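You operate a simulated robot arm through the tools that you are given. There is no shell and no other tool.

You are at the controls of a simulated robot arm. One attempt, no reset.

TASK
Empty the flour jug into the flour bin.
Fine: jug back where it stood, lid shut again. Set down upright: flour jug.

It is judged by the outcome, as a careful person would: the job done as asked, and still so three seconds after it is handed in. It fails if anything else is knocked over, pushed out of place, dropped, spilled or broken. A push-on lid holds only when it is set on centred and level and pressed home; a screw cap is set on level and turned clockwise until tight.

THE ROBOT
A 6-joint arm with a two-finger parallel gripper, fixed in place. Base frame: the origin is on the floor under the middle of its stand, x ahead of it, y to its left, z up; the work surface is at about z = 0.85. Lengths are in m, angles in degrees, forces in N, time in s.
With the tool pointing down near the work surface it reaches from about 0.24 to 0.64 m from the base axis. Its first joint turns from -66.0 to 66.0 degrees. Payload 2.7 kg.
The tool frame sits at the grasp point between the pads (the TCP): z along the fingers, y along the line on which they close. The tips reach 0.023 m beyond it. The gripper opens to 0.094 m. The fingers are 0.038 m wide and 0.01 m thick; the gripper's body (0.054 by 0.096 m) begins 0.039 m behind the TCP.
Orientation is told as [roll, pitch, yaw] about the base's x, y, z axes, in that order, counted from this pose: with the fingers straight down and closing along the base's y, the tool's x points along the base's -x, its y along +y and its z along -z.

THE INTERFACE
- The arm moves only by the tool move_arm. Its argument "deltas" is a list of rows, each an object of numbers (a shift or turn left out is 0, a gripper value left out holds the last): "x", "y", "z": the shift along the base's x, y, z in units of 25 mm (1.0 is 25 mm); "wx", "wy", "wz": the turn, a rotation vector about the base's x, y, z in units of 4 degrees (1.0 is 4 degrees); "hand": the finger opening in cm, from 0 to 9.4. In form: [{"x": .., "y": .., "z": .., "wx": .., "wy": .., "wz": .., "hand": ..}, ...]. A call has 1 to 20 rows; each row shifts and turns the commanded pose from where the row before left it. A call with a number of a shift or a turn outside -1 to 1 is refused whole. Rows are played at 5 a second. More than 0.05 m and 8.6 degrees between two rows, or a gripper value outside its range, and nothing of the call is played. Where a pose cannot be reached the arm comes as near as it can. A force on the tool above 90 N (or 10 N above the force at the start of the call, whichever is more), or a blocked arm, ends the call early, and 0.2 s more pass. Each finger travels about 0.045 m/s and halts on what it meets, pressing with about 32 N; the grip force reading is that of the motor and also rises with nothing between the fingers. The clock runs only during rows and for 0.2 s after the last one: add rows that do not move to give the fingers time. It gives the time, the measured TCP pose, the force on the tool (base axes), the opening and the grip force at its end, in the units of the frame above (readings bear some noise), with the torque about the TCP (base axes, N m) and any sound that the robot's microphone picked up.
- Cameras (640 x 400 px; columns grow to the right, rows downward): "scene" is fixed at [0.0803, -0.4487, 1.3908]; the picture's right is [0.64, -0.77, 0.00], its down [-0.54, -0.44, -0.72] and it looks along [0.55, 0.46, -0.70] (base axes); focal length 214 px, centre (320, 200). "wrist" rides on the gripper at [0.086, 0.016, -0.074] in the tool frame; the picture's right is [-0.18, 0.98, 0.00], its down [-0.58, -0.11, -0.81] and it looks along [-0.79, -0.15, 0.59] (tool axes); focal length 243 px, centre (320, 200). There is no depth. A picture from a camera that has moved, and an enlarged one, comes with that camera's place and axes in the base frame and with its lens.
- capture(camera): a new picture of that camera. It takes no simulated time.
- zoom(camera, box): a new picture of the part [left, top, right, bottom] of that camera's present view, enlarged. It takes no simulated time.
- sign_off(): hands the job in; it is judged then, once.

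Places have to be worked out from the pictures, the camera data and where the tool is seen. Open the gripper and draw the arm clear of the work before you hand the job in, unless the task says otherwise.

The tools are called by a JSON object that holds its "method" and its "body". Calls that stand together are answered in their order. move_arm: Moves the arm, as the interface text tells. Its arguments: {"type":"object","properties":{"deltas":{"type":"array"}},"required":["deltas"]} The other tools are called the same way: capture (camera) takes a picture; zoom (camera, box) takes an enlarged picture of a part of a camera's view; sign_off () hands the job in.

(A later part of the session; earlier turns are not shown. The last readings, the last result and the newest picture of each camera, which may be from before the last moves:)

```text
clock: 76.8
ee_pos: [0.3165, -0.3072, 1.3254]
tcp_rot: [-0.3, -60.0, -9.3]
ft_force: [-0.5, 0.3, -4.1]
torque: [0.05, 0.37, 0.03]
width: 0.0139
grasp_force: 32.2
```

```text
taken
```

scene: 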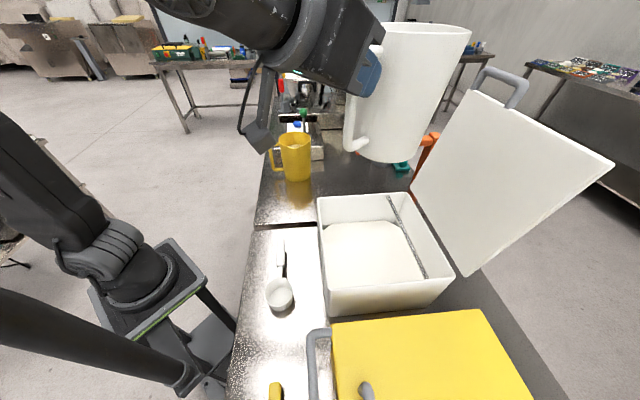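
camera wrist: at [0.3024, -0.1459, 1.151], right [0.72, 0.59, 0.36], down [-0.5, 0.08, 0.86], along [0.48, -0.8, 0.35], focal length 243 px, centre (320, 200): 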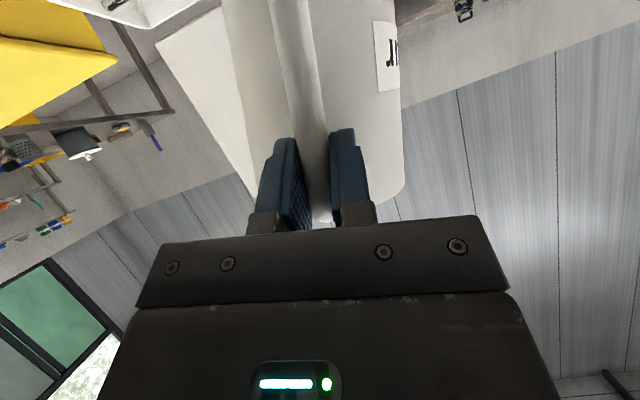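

The turn worked (heading -9 degrees). Descending toward the bin to z of about 1.19.

{"method": "move_arm", "body": {"deltas": [{"z": -0.49}, {"z": -0.49}, {"z": -0.49}, {"z": -0.49}, {"z": -0.49}, {"z": -0.49}, {"z": -0.49}, {"z": -0.49}, {"z": -0.49}, {"z": -0.49}, {"z": -0.49}, {}]}}

{"method": "capture", "body": {"camera": "scene"}}

{"method": "capture", "body": {"camera": "wrist"}}

```text
clock: 79.4
ee_pos: [0.3162, -0.3061, 1.1907]
tcp_rot: [-0.4, -60.1, -9.6]
ft_force: [0.4, -0.2, -4.3]
torque: [0.08, 0.34, -0.02]
width: 0.0135
grasp_force: 32.1
```

```text
taken
```

scene: 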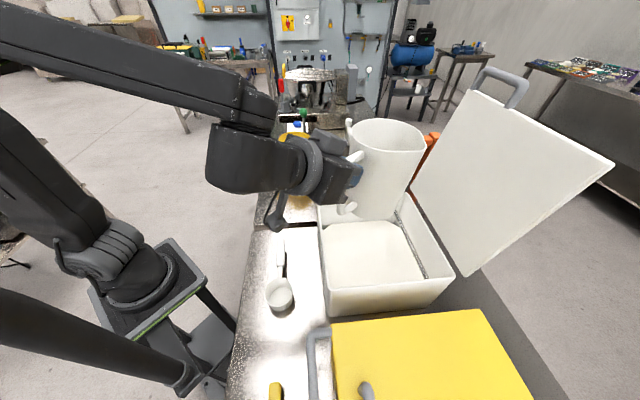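

```text
taken
camera wrist: at [0.2115, -0.2724, 1.1524], right [0.26, 0.95, 0.16], down [-0.42, -0.04, 0.91], along [0.87, -0.3, 0.39], focal length 243 px, centre (320, 200)
```

wrist: 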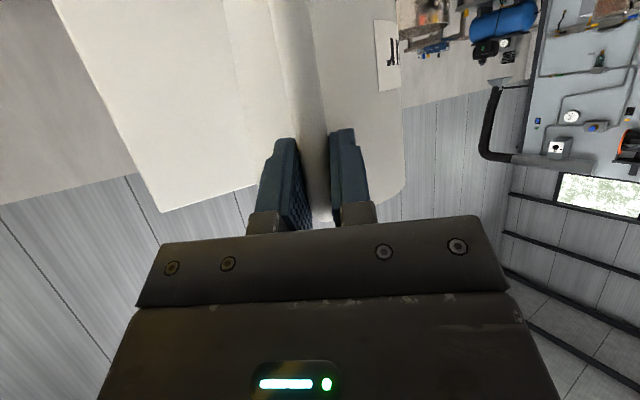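

Jug axis is now about (0.406, -0.321), spout pointing along -y and over the opening. Tipping 40 degrees about the gripper's heading.

{"method": "move_arm", "body": {"deltas": [{"z": -0.1, "wx": 0.98, "wy": -0.166}, {"z": -0.1, "wx": 0.98, "wy": -0.166}, {"z": -0.1, "wx": 0.98, "wy": -0.166}, {"z": -0.1, "wx": 0.98, "wy": -0.166}, {"z": -0.1, "wx": 0.98, "wy": -0.166}, {"z": -0.1, "wx": 0.98, "wy": -0.166}, {"z": -0.1, "wx": 0.98, "wy": -0.166}, {"z": -0.1, "wx": 0.98, "wy": -0.166}, {"z": -0.1, "wx": 0.98, "wy": -0.166}, {"z": -0.1, "wx": 0.98, "wy": -0.166}, {}]}}

{"method": "capture", "body": {"camera": "scene"}}

{"method": "zoom", "body": {"camera": "scene", "box": [280, 90, 480, 330]}}

```text
clock: 81.8
ee_pos: [0.3163, -0.3062, 1.1648]
tcp_rot: [58.9, -41.8, -57.6]
ft_force: [0.0, -0.2, -5.0]
torque: [-0.05, 0.41, 0.03]
width: 0.0137
grasp_force: 32.1
```

```text
taken
```

scene: 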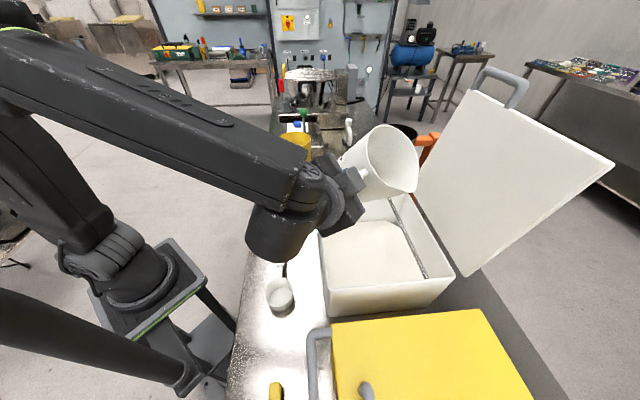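

```text
1.67 times, centred on (380, 210) of scene
camera zoom: at [0.0803, -0.4487, 1.3908], right [0.64, -0.77, 0.0], down [-0.54, -0.44, -0.72], along [0.55, 0.46, -0.7], focal length 358 px, centre (220, 183)
```

zoom: 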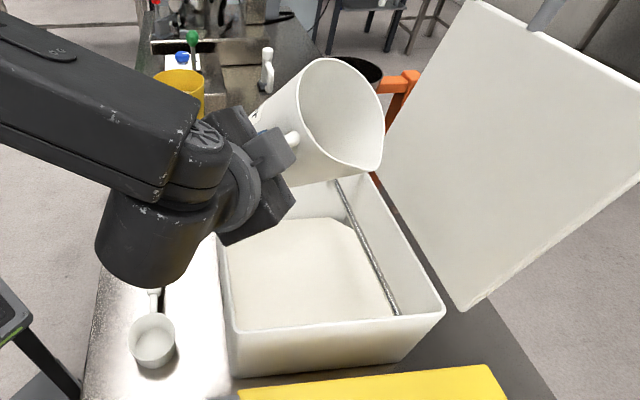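

Tipping works here; spout lies over about (u 0.555, v 0.00) with no flour out yet. I'll continue to 80 degrees at a slower rate, shifting 2 cm toward the robot to stay clear of the levelling bar, and lowering.

{"method": "move_arm", "body": {"deltas": [{"x": -0.044, "y": 0.044, "z": -0.08, "wx": 0.74, "wy": -0.125}, {"x": -0.044, "y": 0.044, "z": -0.08, "wx": 0.74, "wy": -0.125}, {"x": -0.044, "y": 0.044, "z": -0.08, "wx": 0.74, "wy": -0.125}, {"x": -0.044, "y": 0.044, "z": -0.08, "wx": 0.74, "wy": -0.125}, {"x": -0.044, "y": 0.044, "z": -0.08, "wx": 0.74, "wy": -0.125}, {"x": -0.044, "y": 0.044, "z": -0.08, "wx": 0.74, "wy": -0.125}, {"x": -0.044, "y": 0.044, "z": -0.08, "wx": 0.74, "wy": -0.125}, {}]}}

{"method": "zoom", "body": {"camera": "scene", "box": [280, 90, 480, 330]}}

```text
clock: 83.6
ee_pos: [0.3206, -0.2926, 1.1506]
tcp_rot: [74.1, -25.0, -66.2]
ft_force: [-0.5, 0.7, -5.0]
torque: [-0.08, 0.38, -0.02]
width: 0.0138
grasp_force: 31.9
out of reach, approached as far as the arm can: row 4, 6
```

```text
1.67 times, centred on (380, 210) of scene
camera zoom: at [0.0803, -0.4487, 1.3908], right [0.64, -0.77, 0.0], down [-0.54, -0.44, -0.72], along [0.55, 0.46, -0.7], focal length 358 px, centre (220, 183)
```

zoom: 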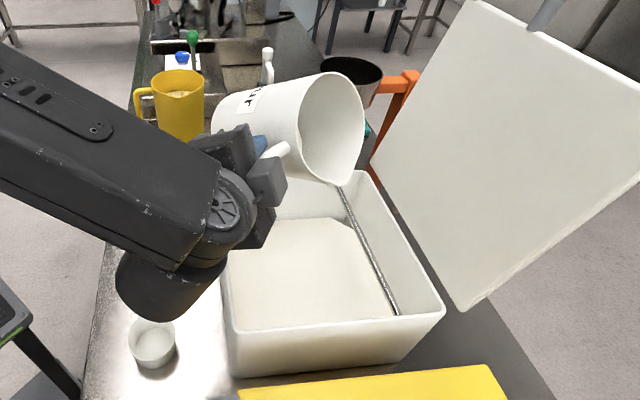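

At about 60 degrees no flour is out yet; the base joint reached its limit (about -66 degrees). I'll turn the heading back by 15 degrees and shift slightly, which frees the base joint while keeping the spout over the bin.

{"method": "move_arm", "body": {"deltas": [{"x": 0.135, "y": 0.25, "wz": -0.75}, {"x": 0.135, "y": 0.25, "wz": -0.75}, {"x": 0.135, "y": 0.25, "wz": -0.75}, {"x": 0.135, "y": 0.25, "wz": -0.75}, {"x": 0.135, "y": 0.25, "wz": -0.75}, {}]}}

{"method": "zoom", "body": {"camera": "scene", "box": [280, 90, 480, 330]}}

{"method": "capture", "body": {"camera": "wrist"}}

```text
clock: 85.0
ee_pos: [0.3357, -0.2622, 1.1511]
tcp_rot: [74.2, -25.1, -81.2]
ft_force: [-0.2, -0.3, -3.9]
torque: [0.04, 0.37, -0.03]
width: 0.0136
grasp_force: 31.7
```

```text
1.67 times, centred on (380, 210) of scene
camera zoom: at [0.0803, -0.4487, 1.3908], right [0.64, -0.77, 0.0], down [-0.54, -0.44, -0.72], along [0.55, 0.46, -0.7], focal length 358 px, centre (220, 183)
```

zoom: 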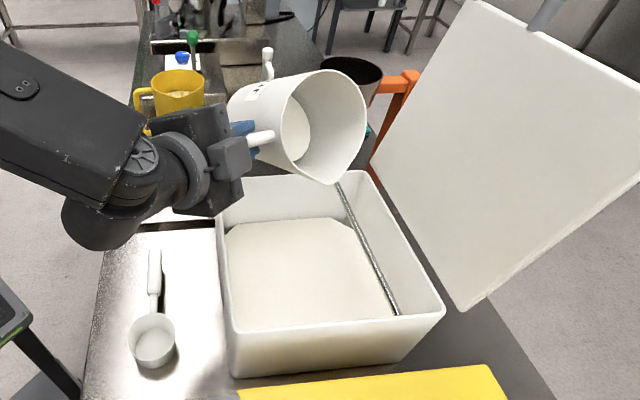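

```text
taken
camera wrist: at [0.2545, -0.1812, 1.1482], right [0.23, 0.27, 0.93], down [-0.72, -0.6, 0.35], along [0.65, -0.76, 0.06], focal length 243 px, centre (320, 200)
```

wrist: 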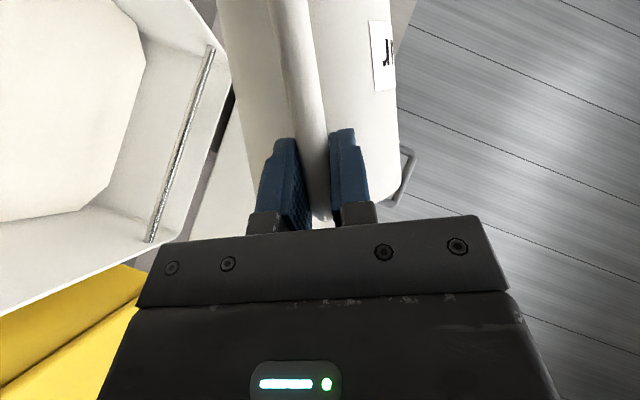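

Flour is visible sitting deep in the jug; spout is over about (u 0.53, v 0.03). Continuing the tip toward 85 degrees.

{"method": "move_arm", "body": {"deltas": [{"z": -0.06, "wx": 0.682, "wy": -0.312}, {"z": -0.06, "wx": 0.682, "wy": -0.312}, {"z": -0.06, "wx": 0.682, "wy": -0.312}, {"z": -0.06, "wx": 0.682, "wy": -0.312}, {"z": -0.06, "wx": 0.682, "wy": -0.312}, {"z": -0.06, "wx": 0.682, "wy": -0.312}, {"z": -0.06, "wx": 0.682, "wy": -0.312}, {"z": -0.06, "wx": 0.682, "wy": -0.312}, {}]}}

{"method": "zoom", "body": {"camera": "scene", "box": [280, 90, 480, 330]}}

{"method": "capture", "body": {"camera": "wrist"}}

```text
clock: 87.0
ee_pos: [0.3345, -0.2639, 1.1404]
tcp_rot: [87.2, -4.6, -84.6]
ft_force: [0.0, 0.3, -5.5]
torque: [0.0, 0.39, 0.02]
width: 0.0139
grasp_force: 31.9
```

```text
1.67 times, centred on (380, 210) of scene
camera zoom: at [0.0803, -0.4487, 1.3908], right [0.64, -0.77, 0.0], down [-0.54, -0.44, -0.72], along [0.55, 0.46, -0.7], focal length 358 px, centre (220, 183)
```

zoom: 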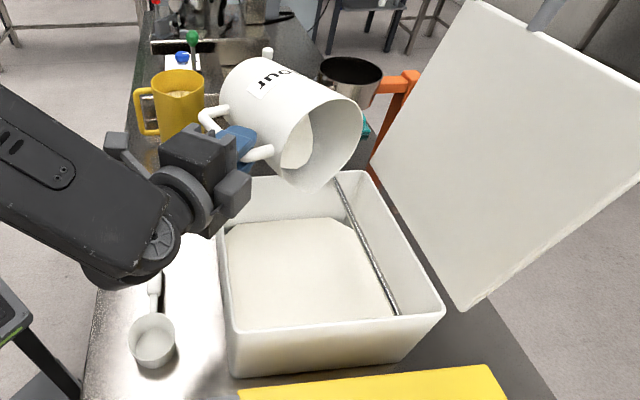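

```text
taken
camera wrist: at [0.2528, -0.1835, 1.1539], right [0.06, -0.1, 0.99], down [-0.75, -0.66, -0.02], along [0.66, -0.75, -0.11], focal length 243 px, centre (320, 200)
```

wrist: 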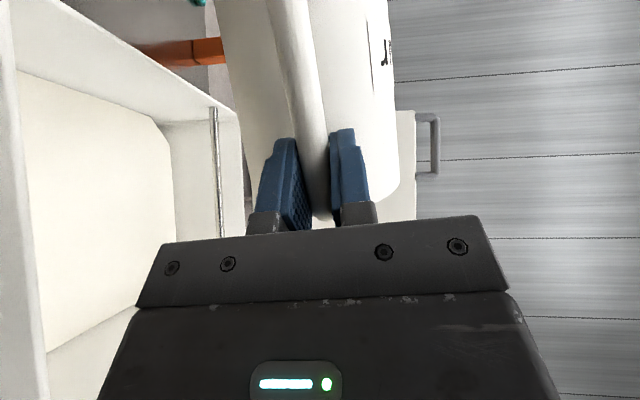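

At about 85 degrees the flour is still clinging in the jug. Continuing past horizontal to about 106 degrees and lowering slightly.

{"method": "move_arm", "body": {"deltas": [{"z": -0.1, "wx": 0.682, "wy": -0.312}, {"z": -0.1, "wx": 0.682, "wy": -0.312}, {"z": -0.1, "wx": 0.682, "wy": -0.312}, {"z": -0.1, "wx": 0.682, "wy": -0.312}, {"z": -0.1, "wx": 0.682, "wy": -0.312}, {"z": -0.1, "wx": 0.682, "wy": -0.312}, {"z": -0.1, "wx": 0.682, "wy": -0.312}, {}]}}

{"method": "zoom", "body": {"camera": "scene", "box": [280, 90, 480, 330]}}

{"method": "capture", "body": {"camera": "wrist"}}

```text
clock: 88.8
ee_pos: [0.3349, -0.2638, 1.1222]
tcp_rot: [98.0, 13.5, -83.7]
ft_force: [0.3, 0.0, -2.7]
torque: [0.0, 0.32, 0.02]
width: 0.0139
grasp_force: 32.0
```

```text
1.67 times, centred on (380, 210) of scene
camera zoom: at [0.0803, -0.4487, 1.3908], right [0.64, -0.77, 0.0], down [-0.54, -0.44, -0.72], along [0.55, 0.46, -0.7], focal length 358 px, centre (220, 183)
```

zoom: 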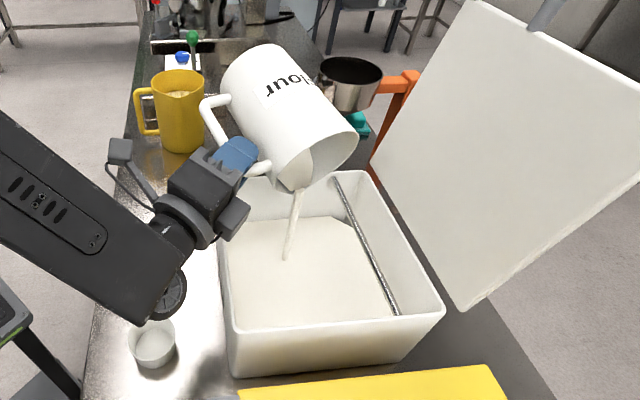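

```text
taken
camera wrist: at [0.251, -0.1899, 1.1494], right [-0.09, -0.42, 0.9], down [-0.72, -0.6, -0.35], along [0.68, -0.68, -0.25], focal length 243 px, centre (320, 200)
```

wrist: 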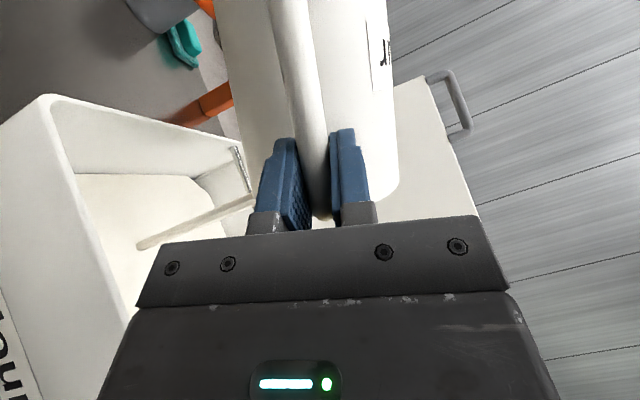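

Flour is streaming into the middle of the bin, and the jug's weight is dropping. I'll hold here a second and look.

{"method": "move_arm", "body": {"deltas": [{}, {}, {}, {}, {}]}}

{"method": "zoom", "body": {"camera": "scene", "box": [280, 90, 480, 330]}}

```text
clock: 90.0
ee_pos: [0.3352, -0.2643, 1.1231]
tcp_rot: [97.9, 13.7, -83.8]
ft_force: [0.5, -0.2, -3.6]
torque: [-0.01, 0.29, 0.03]
width: 0.0137
grasp_force: 31.8
```

```text
1.67 times, centred on (380, 210) of scene
camera zoom: at [0.0803, -0.4487, 1.3908], right [0.64, -0.77, 0.0], down [-0.54, -0.44, -0.72], along [0.55, 0.46, -0.7], focal length 358 px, centre (220, 183)
```

zoom: 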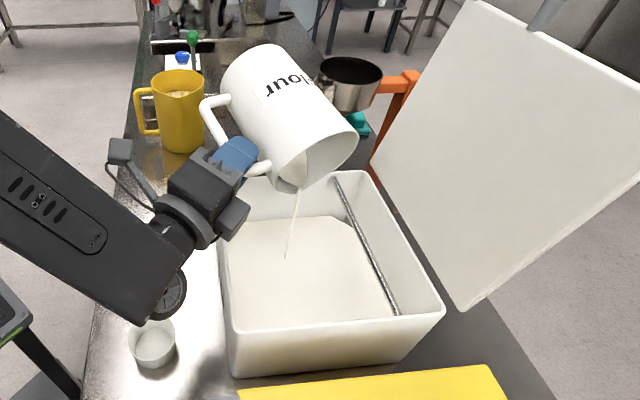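

The stream is thinning. Tipping further to about 127 degrees with a small shift to keep the spout centred.

{"method": "move_arm", "body": {"deltas": [{"x": -0.06, "y": -0.06, "wx": 0.682, "wy": -0.312}, {"x": -0.06, "y": -0.06, "wx": 0.682, "wy": -0.312}, {"x": -0.06, "y": -0.06, "wx": 0.682, "wy": -0.312}, {"x": -0.06, "y": -0.06, "wx": 0.682, "wy": -0.312}, {"x": -0.06, "y": -0.06, "wx": 0.682, "wy": -0.312}, {"x": -0.06, "y": -0.06, "wx": 0.682, "wy": -0.312}, {"x": -0.06, "y": -0.06, "wx": 0.682, "wy": -0.312}, {}, {}]}}

{"method": "zoom", "body": {"camera": "scene", "box": [280, 90, 480, 330]}}

{"method": "capture", "body": {"camera": "wrist"}}

```text
clock: 92.0
ee_pos: [0.3269, -0.2731, 1.1227]
tcp_rot: [110.4, 31.3, -78.9]
ft_force: [0.0, 0.5, -2.2]
torque: [0.01, 0.21, -0.01]
width: 0.014
grasp_force: 32.2
out of reach, approached as far as the arm can: row 7
```

```text
1.67 times, centred on (380, 210) of scene
camera zoom: at [0.0803, -0.4487, 1.3908], right [0.64, -0.77, 0.0], down [-0.54, -0.44, -0.72], along [0.55, 0.46, -0.7], focal length 358 px, centre (220, 183)
```

zoom: 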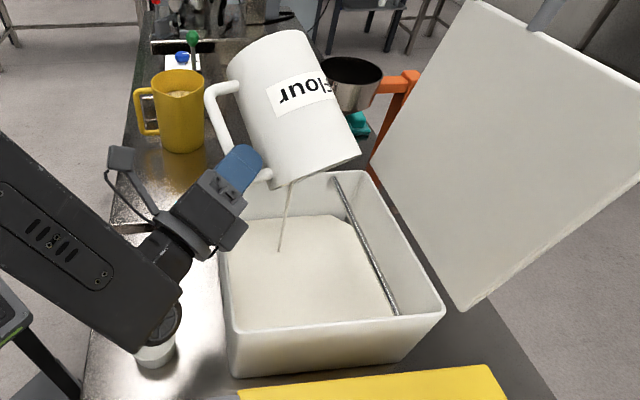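

```text
taken
camera wrist: at [0.2381, -0.2087, 1.1593], right [-0.21, -0.69, 0.69], down [-0.65, -0.43, -0.63], along [0.73, -0.58, -0.35], focal length 243 px, centre (320, 200)
```

wrist: 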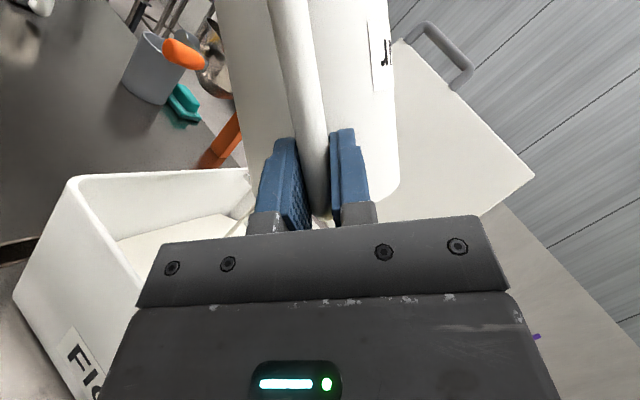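

Still pouring at about 124 degrees, where a joint limit stops further tipping. I'll hold to let it drain.

{"method": "move_arm", "body": {"deltas": [{}, {}, {}, {}, {}, {}, {}, {}, {}, {}]}}

{"method": "zoom", "body": {"camera": "scene", "box": [280, 90, 480, 330]}}

```text
clock: 94.2
ee_pos: [0.3276, -0.2706, 1.1228]
tcp_rot: [110.3, 31.3, -79.0]
ft_force: [0.5, 0.0, -1.3]
torque: [-0.02, 0.18, -0.01]
width: 0.0138
grasp_force: 31.6
```

```text
1.67 times, centred on (380, 210) of scene
camera zoom: at [0.0803, -0.4487, 1.3908], right [0.64, -0.77, 0.0], down [-0.54, -0.44, -0.72], along [0.55, 0.46, -0.7], focal length 358 px, centre (220, 183)
```

zoom: 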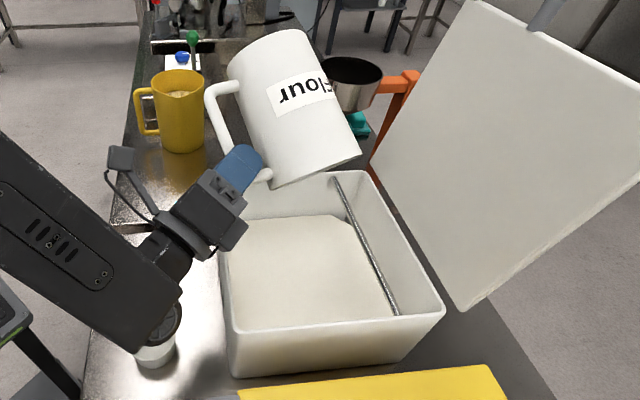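

The stream has stopped and the jug feels nearly empty (torque fell from 0.39 to 0.18). To be sure, I'll raise about 6 cm, which frees the wrist, and tip further to around 145 degrees.

{"method": "move_arm", "body": {"deltas": [{"z": 0.5}, {"z": 0.5}, {"z": 0.5}, {"z": 0.5}, {"z": 0.5}, {"z": 0.3, "wx": 0.682, "wy": -0.312}, {"wx": 0.682, "wy": -0.312}, {"wx": 0.682, "wy": -0.312}, {"wx": 0.682, "wy": -0.312}, {"wx": 0.682, "wy": -0.312}, {"wx": 0.682, "wy": -0.312}, {"wx": 0.682, "wy": -0.312}, {}, {}]}}

{"method": "capture", "body": {"camera": "scene"}}

{"method": "capture", "body": {"camera": "wrist"}}

```text
clock: 97.2
ee_pos: [0.3259, -0.2723, 1.192]
tcp_rot: [128.2, 47.2, -67.4]
ft_force: [-0.6, 0.1, -2.2]
torque: [0.06, 0.17, 0.0]
width: 0.0137
grasp_force: 32.3
```

```text
taken
```

scene: 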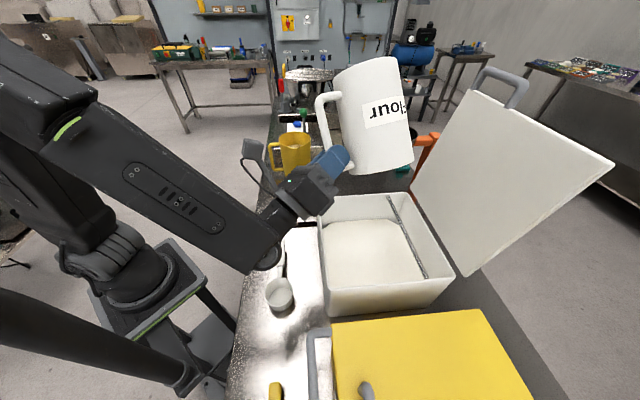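

```text
taken
camera wrist: at [0.2315, -0.2226, 1.2337], right [-0.3, -0.87, 0.39], down [-0.54, -0.19, -0.82], along [0.79, -0.45, -0.41], focal length 243 px, centre (320, 200)
```

wrist: 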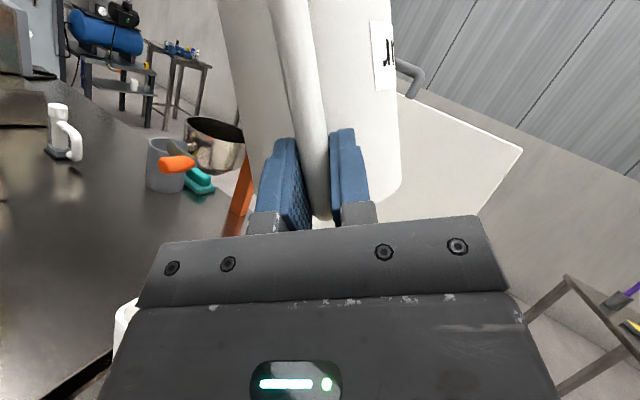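

About 145 degrees and nothing more is coming out. I'll hold briefly, then roll back in steps and look inside on the way.

{"method": "move_arm", "body": {"deltas": [{}, {}, {}, {}, {}, {"wx": -0.682, "wy": 0.312}, {"wx": -0.682, "wy": 0.312}, {"wx": -0.682, "wy": 0.312}, {"wx": -0.682, "wy": 0.312}, {"wx": -0.682, "wy": 0.312}, {"wx": -0.682, "wy": 0.312}, {"wx": -0.682, "wy": 0.312}, {"wx": -0.682, "wy": 0.312}, {"wx": -0.682, "wy": 0.312}, {"wx": -0.682, "wy": 0.312}, {"wx": -0.682, "wy": 0.312}, {"wx": -0.682, "wy": 0.312}, {"wx": -0.682, "wy": 0.312}, {}]}}

{"method": "zoom", "body": {"camera": "scene", "box": [280, 60, 480, 300]}}

```text
clock: 101.2
ee_pos: [0.3295, -0.2711, 1.1925]
tcp_rot: [99.5, 16.1, -83.3]
ft_force: [0.1, -0.2, -2.0]
torque: [0.01, 0.2, -0.02]
width: 0.0137
grasp_force: 32.2
```

```text
1.67 times, centred on (380, 180) of scene
camera zoom: at [0.0803, -0.4487, 1.3908], right [0.64, -0.77, 0.0], down [-0.54, -0.44, -0.72], along [0.55, 0.46, -0.7], focal length 358 px, centre (220, 233)
```

zoom: 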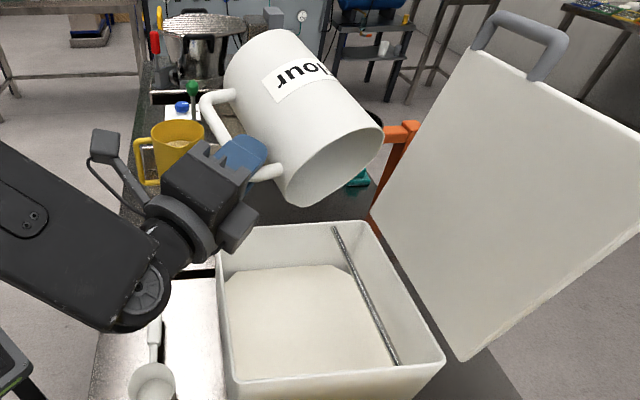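

Inside looks clear so far. Rolling back further to about 70 degrees to see right to the bottom.

{"method": "move_arm", "body": {"deltas": [{"wx": -0.682, "wy": 0.312}, {"wx": -0.682, "wy": 0.312}, {"wx": -0.682, "wy": 0.312}, {"wx": -0.682, "wy": 0.312}, {"wx": -0.682, "wy": 0.312}, {"wx": -0.682, "wy": 0.312}, {"wx": -0.682, "wy": 0.312}, {"wx": -0.682, "wy": 0.312}, {"wx": -0.682, "wy": 0.312}, {"wx": -0.682, "wy": 0.312}, {"wx": -0.682, "wy": 0.312}, {"wx": -0.682, "wy": 0.312}, {}]}}

{"method": "zoom", "body": {"camera": "scene", "box": [320, 60, 440, 200]}}

```text
clock: 104.0
ee_pos: [0.3277, -0.2714, 1.1926]
tcp_rot: [81.1, -15.1, -83.5]
ft_force: [-0.9, 0.2, -2.3]
torque: [0.0, 0.18, 0.02]
width: 0.0136
grasp_force: 31.7
```

```text
2.86 times, centred on (380, 130) of scene
camera zoom: at [0.0803, -0.4487, 1.3908], right [0.64, -0.77, 0.0], down [-0.54, -0.44, -0.72], along [0.55, 0.46, -0.7], focal length 613 px, centre (149, 400)
```

zoom: 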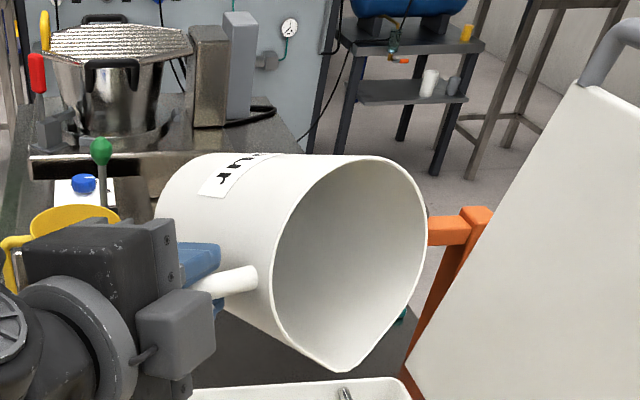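

The jug is empty inside (no flour disc; weight about 2 N). Now I'll roll it fully upright again over the bin.

{"method": "move_arm", "body": {"deltas": [{"wx": -0.917, "wy": 0.4195}, {"wx": -0.917, "wy": 0.4195}, {"wx": -0.917, "wy": 0.4195}, {"wx": -0.917, "wy": 0.4195}, {"wx": -0.917, "wy": 0.4195}, {"wx": -0.917, "wy": 0.4195}, {"wx": -0.917, "wy": 0.4195}, {"wx": -0.917, "wy": 0.4195}, {"wx": -0.917, "wy": 0.4195}, {"wx": -0.917, "wy": 0.4195}, {"wx": -0.917, "wy": 0.4195}, {"wx": -0.917, "wy": 0.4195}, {"wx": -0.917, "wy": 0.4195}, {"wx": -0.917, "wy": 0.4195}, {"wx": -0.917, "wy": 0.4195}, {"wx": -0.917, "wy": 0.4195}, {"wx": -0.917, "wy": 0.4195}, {"wx": -0.917, "wy": 0.4195}, {}]}}

{"method": "capture", "body": {"camera": "scene"}}

```text
clock: 108.0
ee_pos: [0.3256, -0.272, 1.1924]
tcp_rot: [-0.2, -60.1, -24.6]
ft_force: [-0.1, -0.7, -1.8]
torque: [0.1, 0.14, 0.01]
width: 0.0134
grasp_force: 32.1
```

```text
taken
```

scene: 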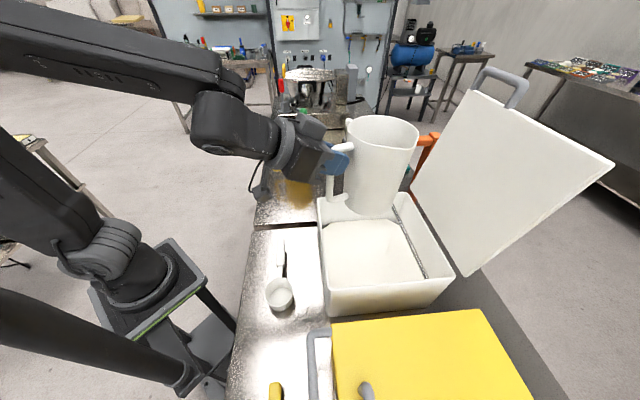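

Jug is upright again (rotation matches exactly). Raising, then turning back to the original -45.4 heading.

{"method": "move_arm", "body": {"deltas": [{"z": 0.757}, {"z": 0.757}, {"z": 0.757}, {"z": 0.757}, {"z": 0.757}, {"z": 0.757}, {"z": 0.757}, {"x": 0.208, "y": 0.194, "wz": -0.745}, {"x": 0.208, "y": 0.194, "wz": -0.745}, {"x": 0.208, "y": 0.194, "wz": -0.745}, {"x": 0.208, "y": 0.194, "wz": -0.745}, {"x": 0.208, "y": 0.194, "wz": -0.745}, {"x": 0.208, "y": 0.194, "wz": -0.745}, {"x": 0.208, "y": 0.194, "wz": -0.745}, {}]}}

{"method": "zoom", "body": {"camera": "scene", "box": [310, 180, 470, 320]}}

```text
clock: 111.2
ee_pos: [0.363, -0.2381, 1.3249]
tcp_rot: [-0.1, -60.1, -45.5]
ft_force: [0.1, -0.3, -1.6]
torque: [0.15, 0.12, 0.0]
width: 0.0137
grasp_force: 32.4
```

```text
2.86 times, centred on (390, 250) of scene
camera zoom: at [0.0803, -0.4487, 1.3908], right [0.64, -0.77, 0.0], down [-0.54, -0.44, -0.72], along [0.55, 0.46, -0.7], focal length 613 px, centre (120, 57)
```

zoom: 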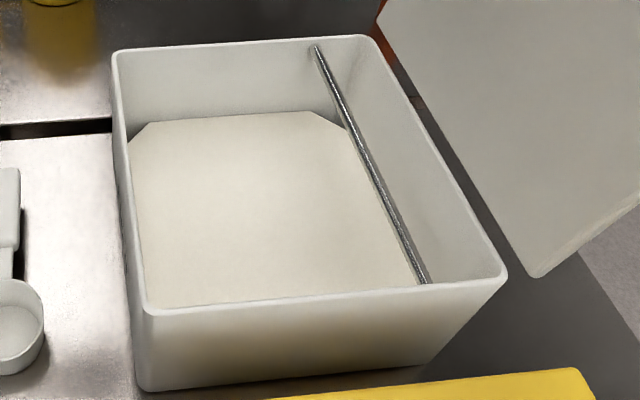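

No spills on the rim; flour level is a bit higher. Carrying the jug back to above its original spot.

{"method": "move_arm", "body": {"deltas": [{"x": 0.07, "y": 0.5}, {"x": 0.07, "y": 0.8}, {"x": 0.07, "y": 0.8}, {"x": 0.07, "y": 0.8}, {"x": 0.07, "y": 0.8}, {"x": 0.07, "y": 0.8}, {"x": 0.07, "y": 0.8}, {"x": 0.07, "y": 0.8}, {"x": 0.07, "y": 0.8}, {"x": 0.07, "y": 0.8}, {"x": 0.07, "y": 0.8}, {"x": 0.07, "y": 0.8}, {"x": 0.07, "y": 0.8}, {"x": 0.07, "y": 0.6}, {"y": 0.1}, {}]}}

{"method": "capture", "body": {"camera": "scene"}}

```text
clock: 114.6
ee_pos: [0.3891, 0.0337, 1.3252]
tcp_rot: [-0.1, -60.1, -45.4]
ft_force: [-0.3, 0.1, -1.7]
torque: [0.12, 0.12, -0.02]
width: 0.0136
grasp_force: 32.0
```

```text
taken
```

scene: 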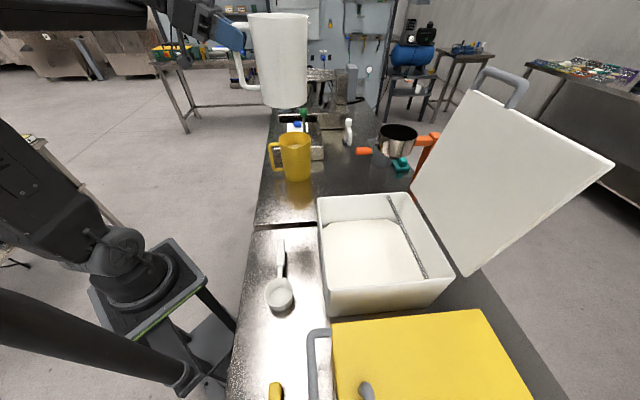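

Slight offset corrected as I descend to about 1 cm above the table.

{"method": "move_arm", "body": {"deltas": [{"x": -0.056, "y": 0.13, "z": -0.5}, {"z": -0.8}, {"z": -0.8}, {"z": -0.8}, {"z": -0.8}, {"z": -0.8}, {"z": -0.8}, {"z": -0.8}, {"z": -0.8}, {"z": -0.8}, {"z": -0.8}, {"z": -0.8}, {"z": -0.8}, {"z": -0.8}, {"z": -0.8}, {"z": -0.8}, {"z": -0.8}, {"z": -0.3}, {}]}}

{"method": "zoom", "body": {"camera": "scene", "box": [230, 140, 330, 220]}}

```text
clock: 118.6
ee_pos: [0.3872, 0.0353, 0.9848]
tcp_rot: [-0.1, -60.1, -45.5]
ft_force: [-0.2, -0.5, -2.1]
torque: [0.13, 0.12, 0.03]
width: 0.0135
grasp_force: 32.2
```

```text
5.00 times, centred on (280, 180) of scene
camera zoom: at [0.0803, -0.4487, 1.3908], right [0.64, -0.77, 0.0], down [-0.54, -0.44, -0.72], along [0.55, 0.46, -0.7], focal length 1072 px, centre (520, 300)
```

zoom: 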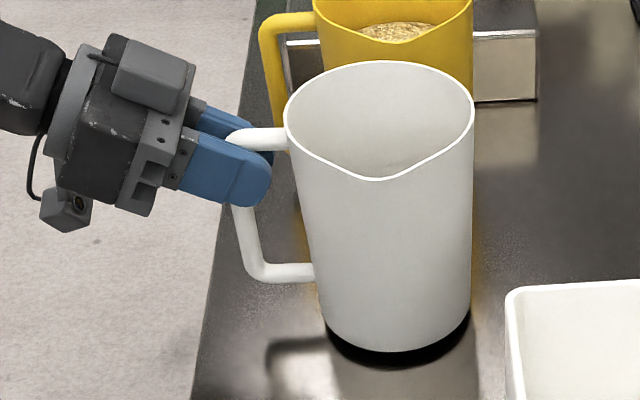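

Compared with the earlier lifted picture the jug is about 3 mm off; correcting that, then lowering gently to contact.

{"method": "move_arm", "body": {"deltas": [{"x": -0.04, "y": 0.09}, {"z": -0.15}, {"z": -0.1}, {"z": -0.06}, {}]}}

{"method": "zoom", "body": {"camera": "scene", "box": [230, 140, 330, 220]}}

```text
clock: 119.8
ee_pos: [0.3866, 0.036, 0.9771]
tcp_rot: [-0.1, -60.2, -45.5]
ft_force: [-0.5, -0.7, -0.5]
torque: [-0.18, -0.16, -0.02]
width: 0.0135
grasp_force: 32.0
```

```text
5.00 times, centred on (280, 180) of scene
camera zoom: at [0.0803, -0.4487, 1.3908], right [0.64, -0.77, 0.0], down [-0.54, -0.44, -0.72], along [0.55, 0.46, -0.7], focal length 1072 px, centre (520, 300)
```

zoom: 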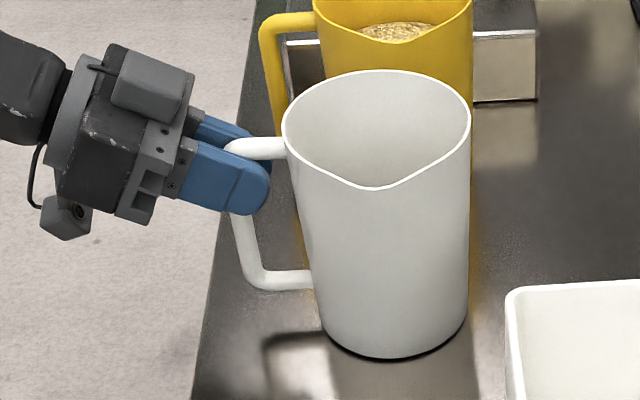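

Far edge of the base is just touching (torque reversed). A couple more millimetres down to settle it flat.

{"method": "move_arm", "body": {"deltas": [{"z": -0.04, "x": -0.02, "y": 0.02}, {"z": -0.04}, {}]}}

{"method": "zoom", "body": {"camera": "scene", "box": [230, 140, 330, 220]}}

```text
clock: 120.6
ee_pos: [0.3863, 0.0391, 0.9755]
tcp_rot: [0.1, -60.2, -45.6]
ft_force: [-3.7, 4.4, 11.0]
torque: [-0.72, -0.72, -0.04]
width: 0.0137
grasp_force: 32.2
```

```text
5.00 times, centred on (280, 180) of scene
camera zoom: at [0.08, -0.4486, 1.3909], right [0.64, -0.77, 0.0], down [-0.54, -0.44, -0.72], along [0.55, 0.46, -0.7], focal length 1072 px, centre (520, 300)
```

zoom: 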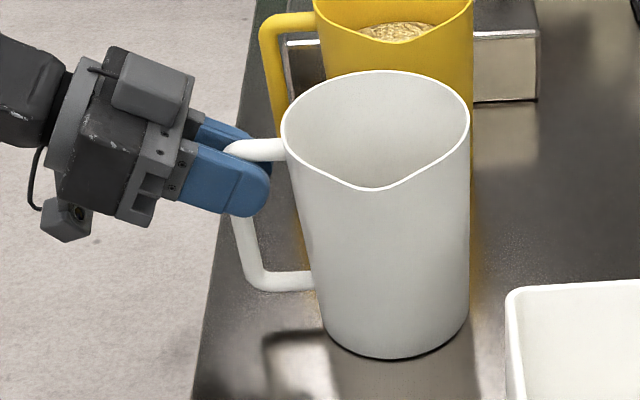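

The jug is on the table with 11 N of press on its far edge. I'll ease that off slightly and open the fingers gradually.

{"method": "move_arm", "body": {"deltas": [{"z": 0.03}, {"hand": 1.6}, {"hand": 2.0}, {"hand": 3.0}, {"hand": 4.0}, {}]}}

{"method": "zoom", "body": {"camera": "scene", "box": [230, 140, 330, 220]}}

{"method": "zoom", "body": {"camera": "wrist", "box": [220, 60, 420, 240]}}

```text
clock: 122.0
ee_pos: [0.3857, 0.0395, 0.9765]
tcp_rot: [-0.1, -60.2, -45.6]
ft_force: [0.5, 0.5, -0.2]
torque: [-0.04, -0.02, 0.0]
width: 0.0401
grasp_force: 0.0
```

```text
5.00 times, centred on (280, 180) of scene
camera zoom: at [0.0803, -0.4487, 1.3908], right [0.64, -0.77, 0.0], down [-0.54, -0.44, -0.72], along [0.55, 0.46, -0.7], focal length 1072 px, centre (520, 300)
```

zoom: 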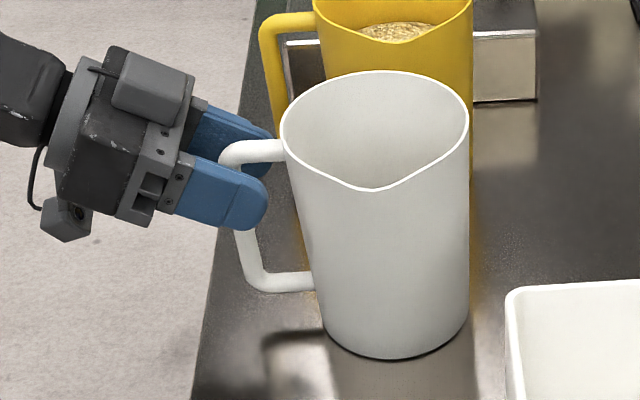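

```text
2.22 times, centred on (320, 150) of wrist
camera zoom: at [0.3223, 0.1257, 0.9386], right [0.77, 0.62, 0.16], down [-0.36, 0.22, 0.91], along [0.53, -0.75, 0.39], focal length 539 px, centre (320, 311)
```

zoom: 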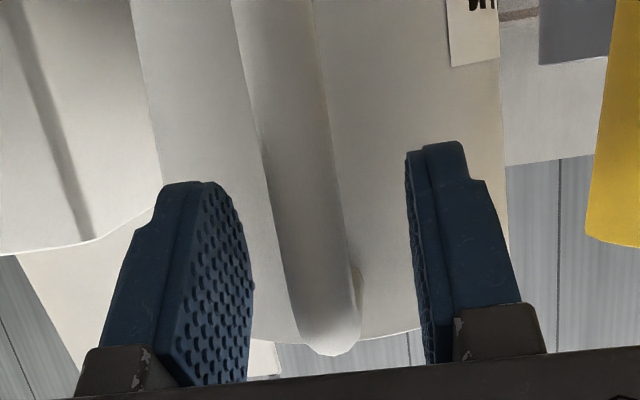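

Jug released upright, within 1 to 2 mm of its original place. Withdrawing straight back along the fingers.

{"method": "move_arm", "body": {"deltas": [{"x": -0.2, "y": 0.2, "z": 0.163}, {"x": -0.33, "y": 0.33, "z": 0.27}, {"x": -0.33, "y": 0.33, "z": 0.27}, {"x": -0.33, "y": 0.33, "z": 0.27}, {"x": -0.33, "y": 0.33, "z": 0.27}, {"x": -0.33, "y": 0.33, "z": 0.27}, {}]}}

{"method": "capture", "body": {"camera": "scene"}}

{"method": "capture", "body": {"camera": "wrist"}}

```text
clock: 123.6
ee_pos: [0.3413, 0.0861, 1.0118]
tcp_rot: [-0.1, -60.1, -45.4]
ft_force: [-0.1, 0.3, -0.5]
torque: [0.0, 0.01, -0.01]
width: 0.0401
grasp_force: 0.0
```

```text
taken
```

scene: 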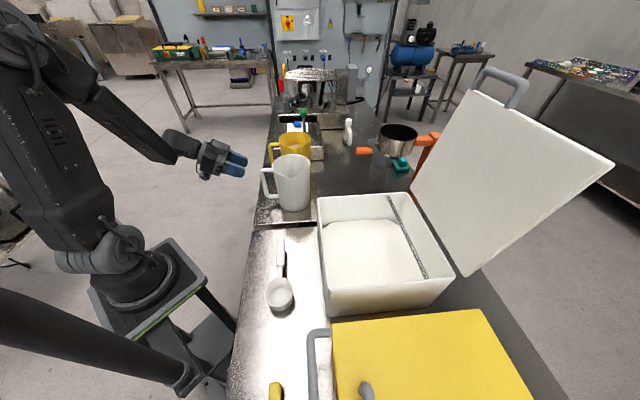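

```text
taken
camera wrist: at [0.2769, 0.1725, 0.9759], right [0.77, 0.62, 0.16], down [-0.36, 0.22, 0.91], along [0.53, -0.75, 0.39], focal length 243 px, centre (320, 200)
```

wrist: 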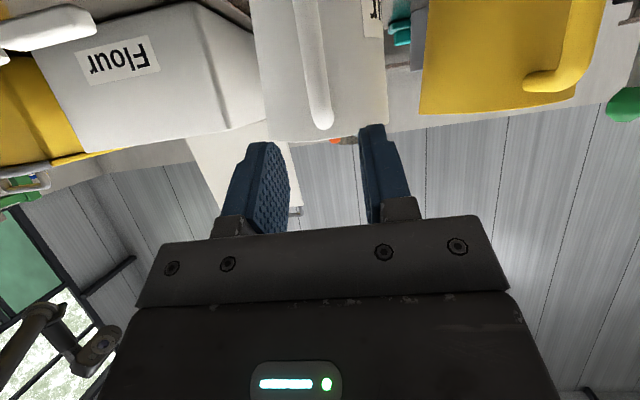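

Jug is fine and everything else is in place. Now to close the lid: I'll rise clear, level the tool, and come back in front of the open lid.

{"method": "move_arm", "body": {"deltas": [{"z": 0.9}, {"z": 0.9}, {"z": 0.9}, {"z": 0.9}, {"x": 0.19, "y": -0.776, "z": 0.6, "wx": -0.415, "wy": -0.415, "hand": 3.0}, {"x": 0.19, "y": -0.776, "z": 0.6, "wx": -0.415, "wy": -0.415}, {"x": 0.19, "y": -0.776, "z": 0.6, "wx": -0.415, "wy": -0.415}, {"x": 0.19, "y": -0.776, "z": 0.6, "wx": -0.415, "wy": -0.415}, {"x": 0.19, "y": -0.776, "z": 0.6, "wx": -0.415, "wy": -0.415}, {"x": 0.19, "y": -0.776, "z": 0.6, "wx": -0.415, "wy": -0.415}, {"x": 0.19, "y": -0.776, "z": 0.6, "wx": -0.415, "wy": -0.415}, {"x": 0.19, "y": -0.776, "z": 0.6, "wx": -0.415, "wy": -0.415}, {"x": 0.19, "y": -0.776, "z": 0.6, "wx": -0.415, "wy": -0.415}, {"x": 0.19, "y": -0.776, "z": 0.6, "wx": -0.415, "wy": -0.415}, {}]}}

{"method": "capture", "body": {"camera": "scene"}}

```text
clock: 126.8
ee_pos: [0.3895, -0.1101, 1.2541]
tcp_rot: [1.6, -83.6, -47.1]
ft_force: [0.8, -0.5, 0.3]
torque: [0.01, -0.01, -0.01]
width: 0.0303
grasp_force: 0.0
```

```text
taken
```

scene: 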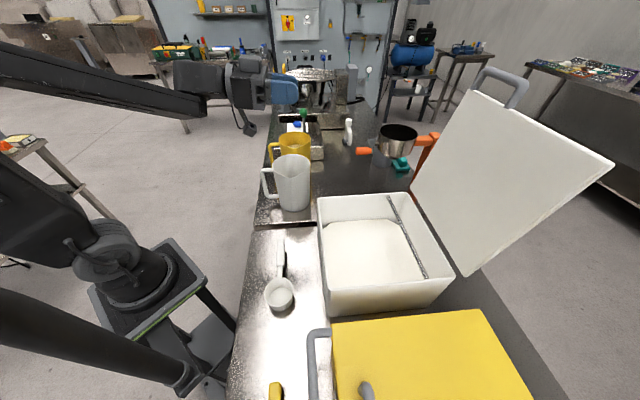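

Now rolling back -90 degrees about the fingers while moving in front of the lid's D-bar (the exact reverse of before).

{"method": "move_arm", "body": {"deltas": [{"x": 0.218, "y": -0.49, "z": 0.1, "wx": -0.795, "wy": 0.795, "wz": 0.128}, {"x": 0.218, "y": -0.49, "z": 0.1, "wx": -0.795, "wy": 0.795, "wz": 0.128}, {"x": 0.218, "y": -0.49, "z": 0.1, "wx": -0.795, "wy": 0.795, "wz": 0.128}, {"x": 0.218, "y": -0.49, "z": 0.1, "wx": -0.795, "wy": 0.795, "wz": 0.128}, {"x": 0.218, "y": -0.49, "z": 0.1, "wx": -0.795, "wy": 0.795, "wz": 0.128}, {"x": 0.218, "y": -0.49, "z": 0.1, "wx": -0.795, "wy": 0.795, "wz": 0.128}, {"x": 0.218, "y": -0.49, "z": 0.1, "wx": -0.795, "wy": 0.795, "wz": 0.128}, {"x": 0.218, "y": -0.49, "z": 0.1, "wx": -0.795, "wy": 0.795, "wz": 0.128}, {"x": 0.218, "y": -0.49, "z": 0.1, "wx": -0.795, "wy": 0.795, "wz": 0.128}, {"x": 0.218, "y": -0.49, "z": 0.1, "wx": -0.795, "wy": 0.795, "wz": 0.128}, {"x": 0.218, "y": -0.49, "z": 0.1, "wx": -0.795, "wy": 0.795, "wz": 0.128}, {"x": 0.218, "y": -0.49, "z": 0.1, "wx": -0.795, "wy": 0.795, "wz": 0.128}, {"x": 0.218, "y": -0.49, "z": 0.1, "wx": -0.795, "wy": 0.795, "wz": 0.128}, {"x": 0.218, "y": -0.49, "z": 0.1, "wx": -0.795, "wy": 0.795, "wz": 0.128}, {"x": 0.218, "y": -0.49, "z": 0.1, "wx": -0.795, "wy": 0.795, "wz": 0.128}, {"x": 0.218, "y": -0.49, "z": 0.1, "wx": -0.795, "wy": 0.795, "wz": 0.128}, {"x": 0.218, "y": -0.49, "z": 0.1, "wx": -0.795, "wy": 0.795, "wz": 0.128}, {"x": 0.218, "y": -0.49, "z": 0.1, "wx": -0.795, "wy": 0.795, "wz": 0.128}, {"x": 0.218, "y": -0.49, "z": 0.1, "wx": -0.795, "wy": 0.795, "wz": 0.128}, {"x": 0.218, "y": -0.49, "z": 0.1, "wx": -0.795, "wy": 0.795, "wz": 0.128}]}}

{"method": "capture", "body": {"camera": "wrist"}}

{"method": "capture", "body": {"camera": "scene"}}

```text
clock: 131.0
ee_pos: [0.498, -0.354, 1.3038]
tcp_rot: [-83.9, 0.3, 45.1]
ft_force: [0.1, -0.2, -0.5]
torque: [0.0, -0.03, 0.04]
width: 0.0301
grasp_force: 0.0
```

```text
taken
camera wrist: at [0.3829, -0.362, 1.2969], right [0.05, 0.2, -0.98], down [-0.15, 0.97, 0.19], along [0.99, 0.13, 0.08], focal length 243 px, centre (320, 200)
```

wrist: 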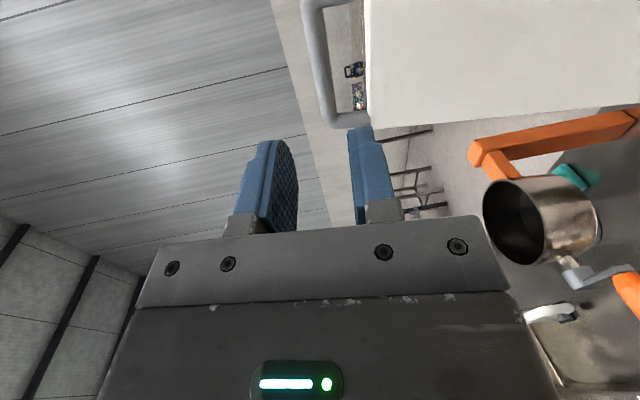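

```text
taken
```

scene: 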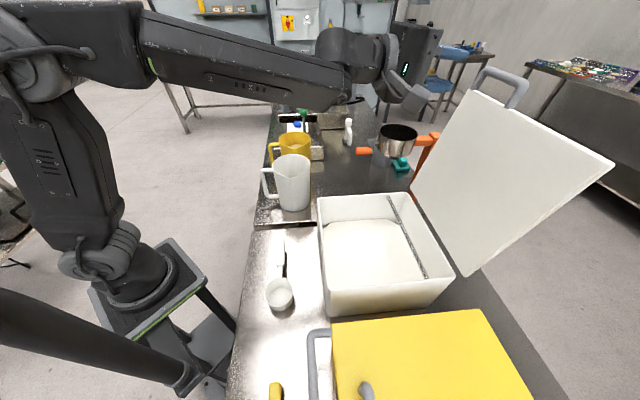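

Same pose as when I left the lid. From the earlier pictures the D-bar sits near u=0.716, z=1.290; advancing most of the way, then checking.

{"method": "move_arm", "body": {"deltas": [{"x": 0.355, "y": -0.37, "z": -0.0615}, {"x": 0.355, "y": -0.37, "z": -0.0615}, {"x": 0.355, "y": -0.37, "z": -0.0615}, {"x": 0.355, "y": -0.37, "z": -0.0615}, {"x": 0.355, "y": -0.37, "z": -0.0615}, {}]}}

{"method": "capture", "body": {"camera": "wrist"}}

```text
clock: 132.4
ee_pos: [0.5428, -0.4001, 1.2964]
tcp_rot: [-84.1, 0.3, 45.1]
ft_force: [-0.3, -0.6, 0.0]
torque: [0.06, 0.0, 0.03]
width: 0.0303
grasp_force: 0.1
```

```text
taken
camera wrist: at [0.4275, -0.4085, 1.289], right [0.05, 0.2, -0.98], down [-0.15, 0.97, 0.19], along [0.99, 0.13, 0.08], focal length 243 px, centre (320, 200)
```

wrist: 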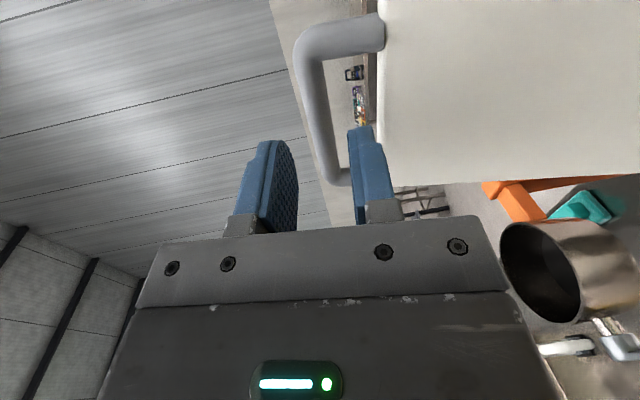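

The bar is centred on the approach line within 2 mm. Advancing the last 38 mm and checking.

{"method": "move_arm", "body": {"deltas": [{"x": 0.36, "y": -0.36, "z": -0.033}, {"x": 0.36, "y": -0.36, "z": -0.033}, {"x": 0.36, "y": -0.36, "z": -0.033}, {}]}}

{"method": "capture", "body": {"camera": "wrist"}}

```text
clock: 133.4
ee_pos: [0.5699, -0.4269, 1.2946]
tcp_rot: [-84.1, 0.3, 45.1]
ft_force: [0.2, 0.7, 0.0]
torque: [0.01, -0.01, 0.02]
width: 0.0298
grasp_force: 0.0
```

```text
taken
camera wrist: at [0.4549, -0.435, 1.2871], right [0.05, 0.2, -0.98], down [-0.15, 0.97, 0.19], along [0.99, 0.14, 0.08], focal length 243 px, centre (320, 200)
```

wrist: 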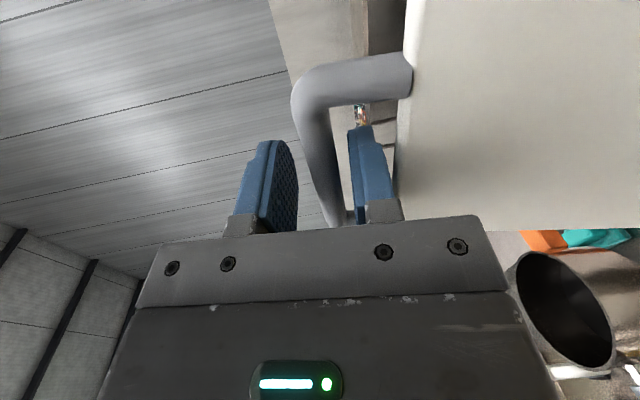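

Bar is between the pads, about 1 cm beyond the TCP. Closing.

{"method": "move_arm", "body": {"deltas": [{"hand": 1.0}, {"hand": 1.0}, {"hand": 1.0}, {}]}}

```text
clock: 134.4
ee_pos: [0.5693, -0.4277, 1.2911]
tcp_rot: [-83.6, 0.0, 45.0]
ft_force: [-7.3, 6.9, -17.2]
torque: [1.36, -1.23, -0.38]
width: 0.0139
grasp_force: 44.4
```

Gripped; it pulled the tool down 3.5 mm. I'll relieve that and start the closing arc (refit hinge: u=0.670, z=0.992, radius 0.302), back through vertical to about 80 degrees.

{"method": "move_arm", "body": {"deltas": [{"z": -0.12}, {"x": -0.2, "y": 0.2, "z": 0.03}, {"x": -0.31, "y": 0.31, "z": 0.05}, {"x": -0.31, "y": 0.31, "z": 0.04}, {"x": -0.372, "y": 0.372, "z": 0.008}, {"x": -0.372, "y": 0.372, "z": 0.008}, {}]}}

{"method": "capture", "body": {"camera": "scene"}}

```text
clock: 136.0
ee_pos: [0.5312, -0.3872, 1.2967]
tcp_rot: [-84.2, 0.1, 44.9]
ft_force: [-0.2, -1.1, -0.9]
torque: [1.2, -1.27, 0.32]
width: 0.0142
grasp_force: 45.1
```

```text
taken
```

scene: 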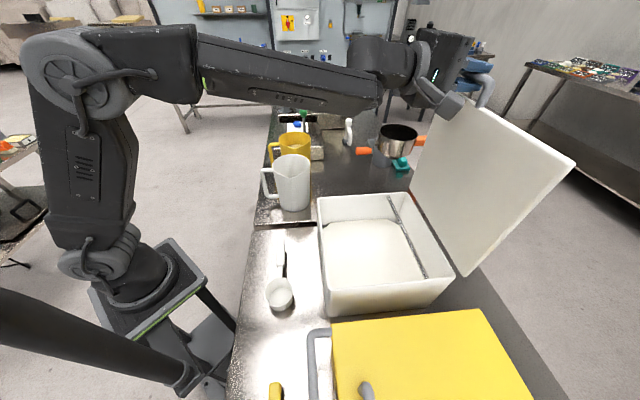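

Lid is back at about vertical with near-zero forces. Continuing down the arc to about 60 degrees.

{"method": "move_arm", "body": {"deltas": [{"x": -0.372, "y": 0.372, "z": -0.03, "wx": 0.14, "wy": 0.14}, {"x": -0.372, "y": 0.372, "z": -0.03, "wx": 0.14, "wy": 0.14}, {"x": -0.365, "y": 0.365, "z": -0.068, "wx": 0.3536, "wy": 0.3536}, {"x": -0.365, "y": 0.365, "z": -0.068, "wx": 0.3536, "wy": 0.3536}, {"x": -0.359, "y": 0.359, "z": -0.112, "wx": 0.3536, "wy": 0.3536}, {"x": -0.359, "y": 0.359, "z": -0.112, "wx": 0.3536, "wy": 0.3536}, {}]}}

```text
clock: 137.6
ee_pos: [0.4747, -0.3314, 1.2813]
tcp_rot: [-74.5, -0.1, 45.1]
ft_force: [-2.5, 0.2, 3.2]
torque: [1.37, -1.47, 0.31]
width: 0.0132
grasp_force: 44.6
```

Small forces, tracking well. Next segment down to the 58-degree point I recorded when opening.

{"method": "move_arm", "body": {"deltas": [{"x": -0.375, "y": 0.375, "z": -0.19, "wx": 0.369, "wy": 0.369}, {"x": -0.375, "y": 0.375, "z": -0.19, "wx": 0.369, "wy": 0.369}, {"x": -0.363, "y": 0.363, "z": -0.24, "wx": 0.369, "wy": 0.369}, {"x": -0.363, "y": 0.363, "z": -0.24, "wx": 0.369, "wy": 0.369}, {"x": -0.348, "y": 0.348, "z": -0.288, "wx": 0.369, "wy": 0.369}, {"x": -0.348, "y": 0.348, "z": -0.288, "wx": 0.369, "wy": 0.369}, {}]}}

{"method": "capture", "body": {"camera": "scene"}}

```text
clock: 139.2
ee_pos: [0.4213, -0.2781, 1.2479]
tcp_rot: [-61.8, 0.0, 45.3]
ft_force: [6.8, 6.2, -1.5]
torque: [1.27, -1.29, 0.03]
width: 0.0135
grasp_force: 45.3
```

```text
taken
```

scene: 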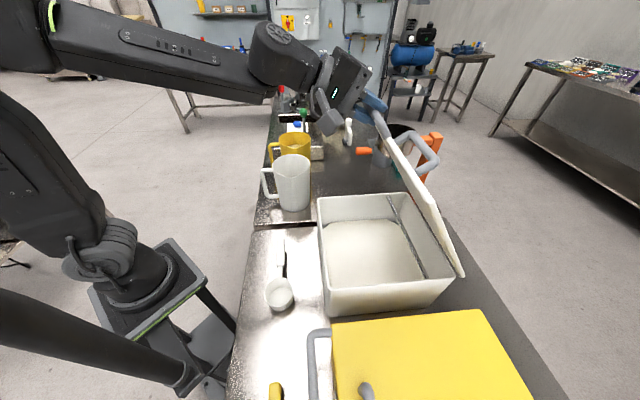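

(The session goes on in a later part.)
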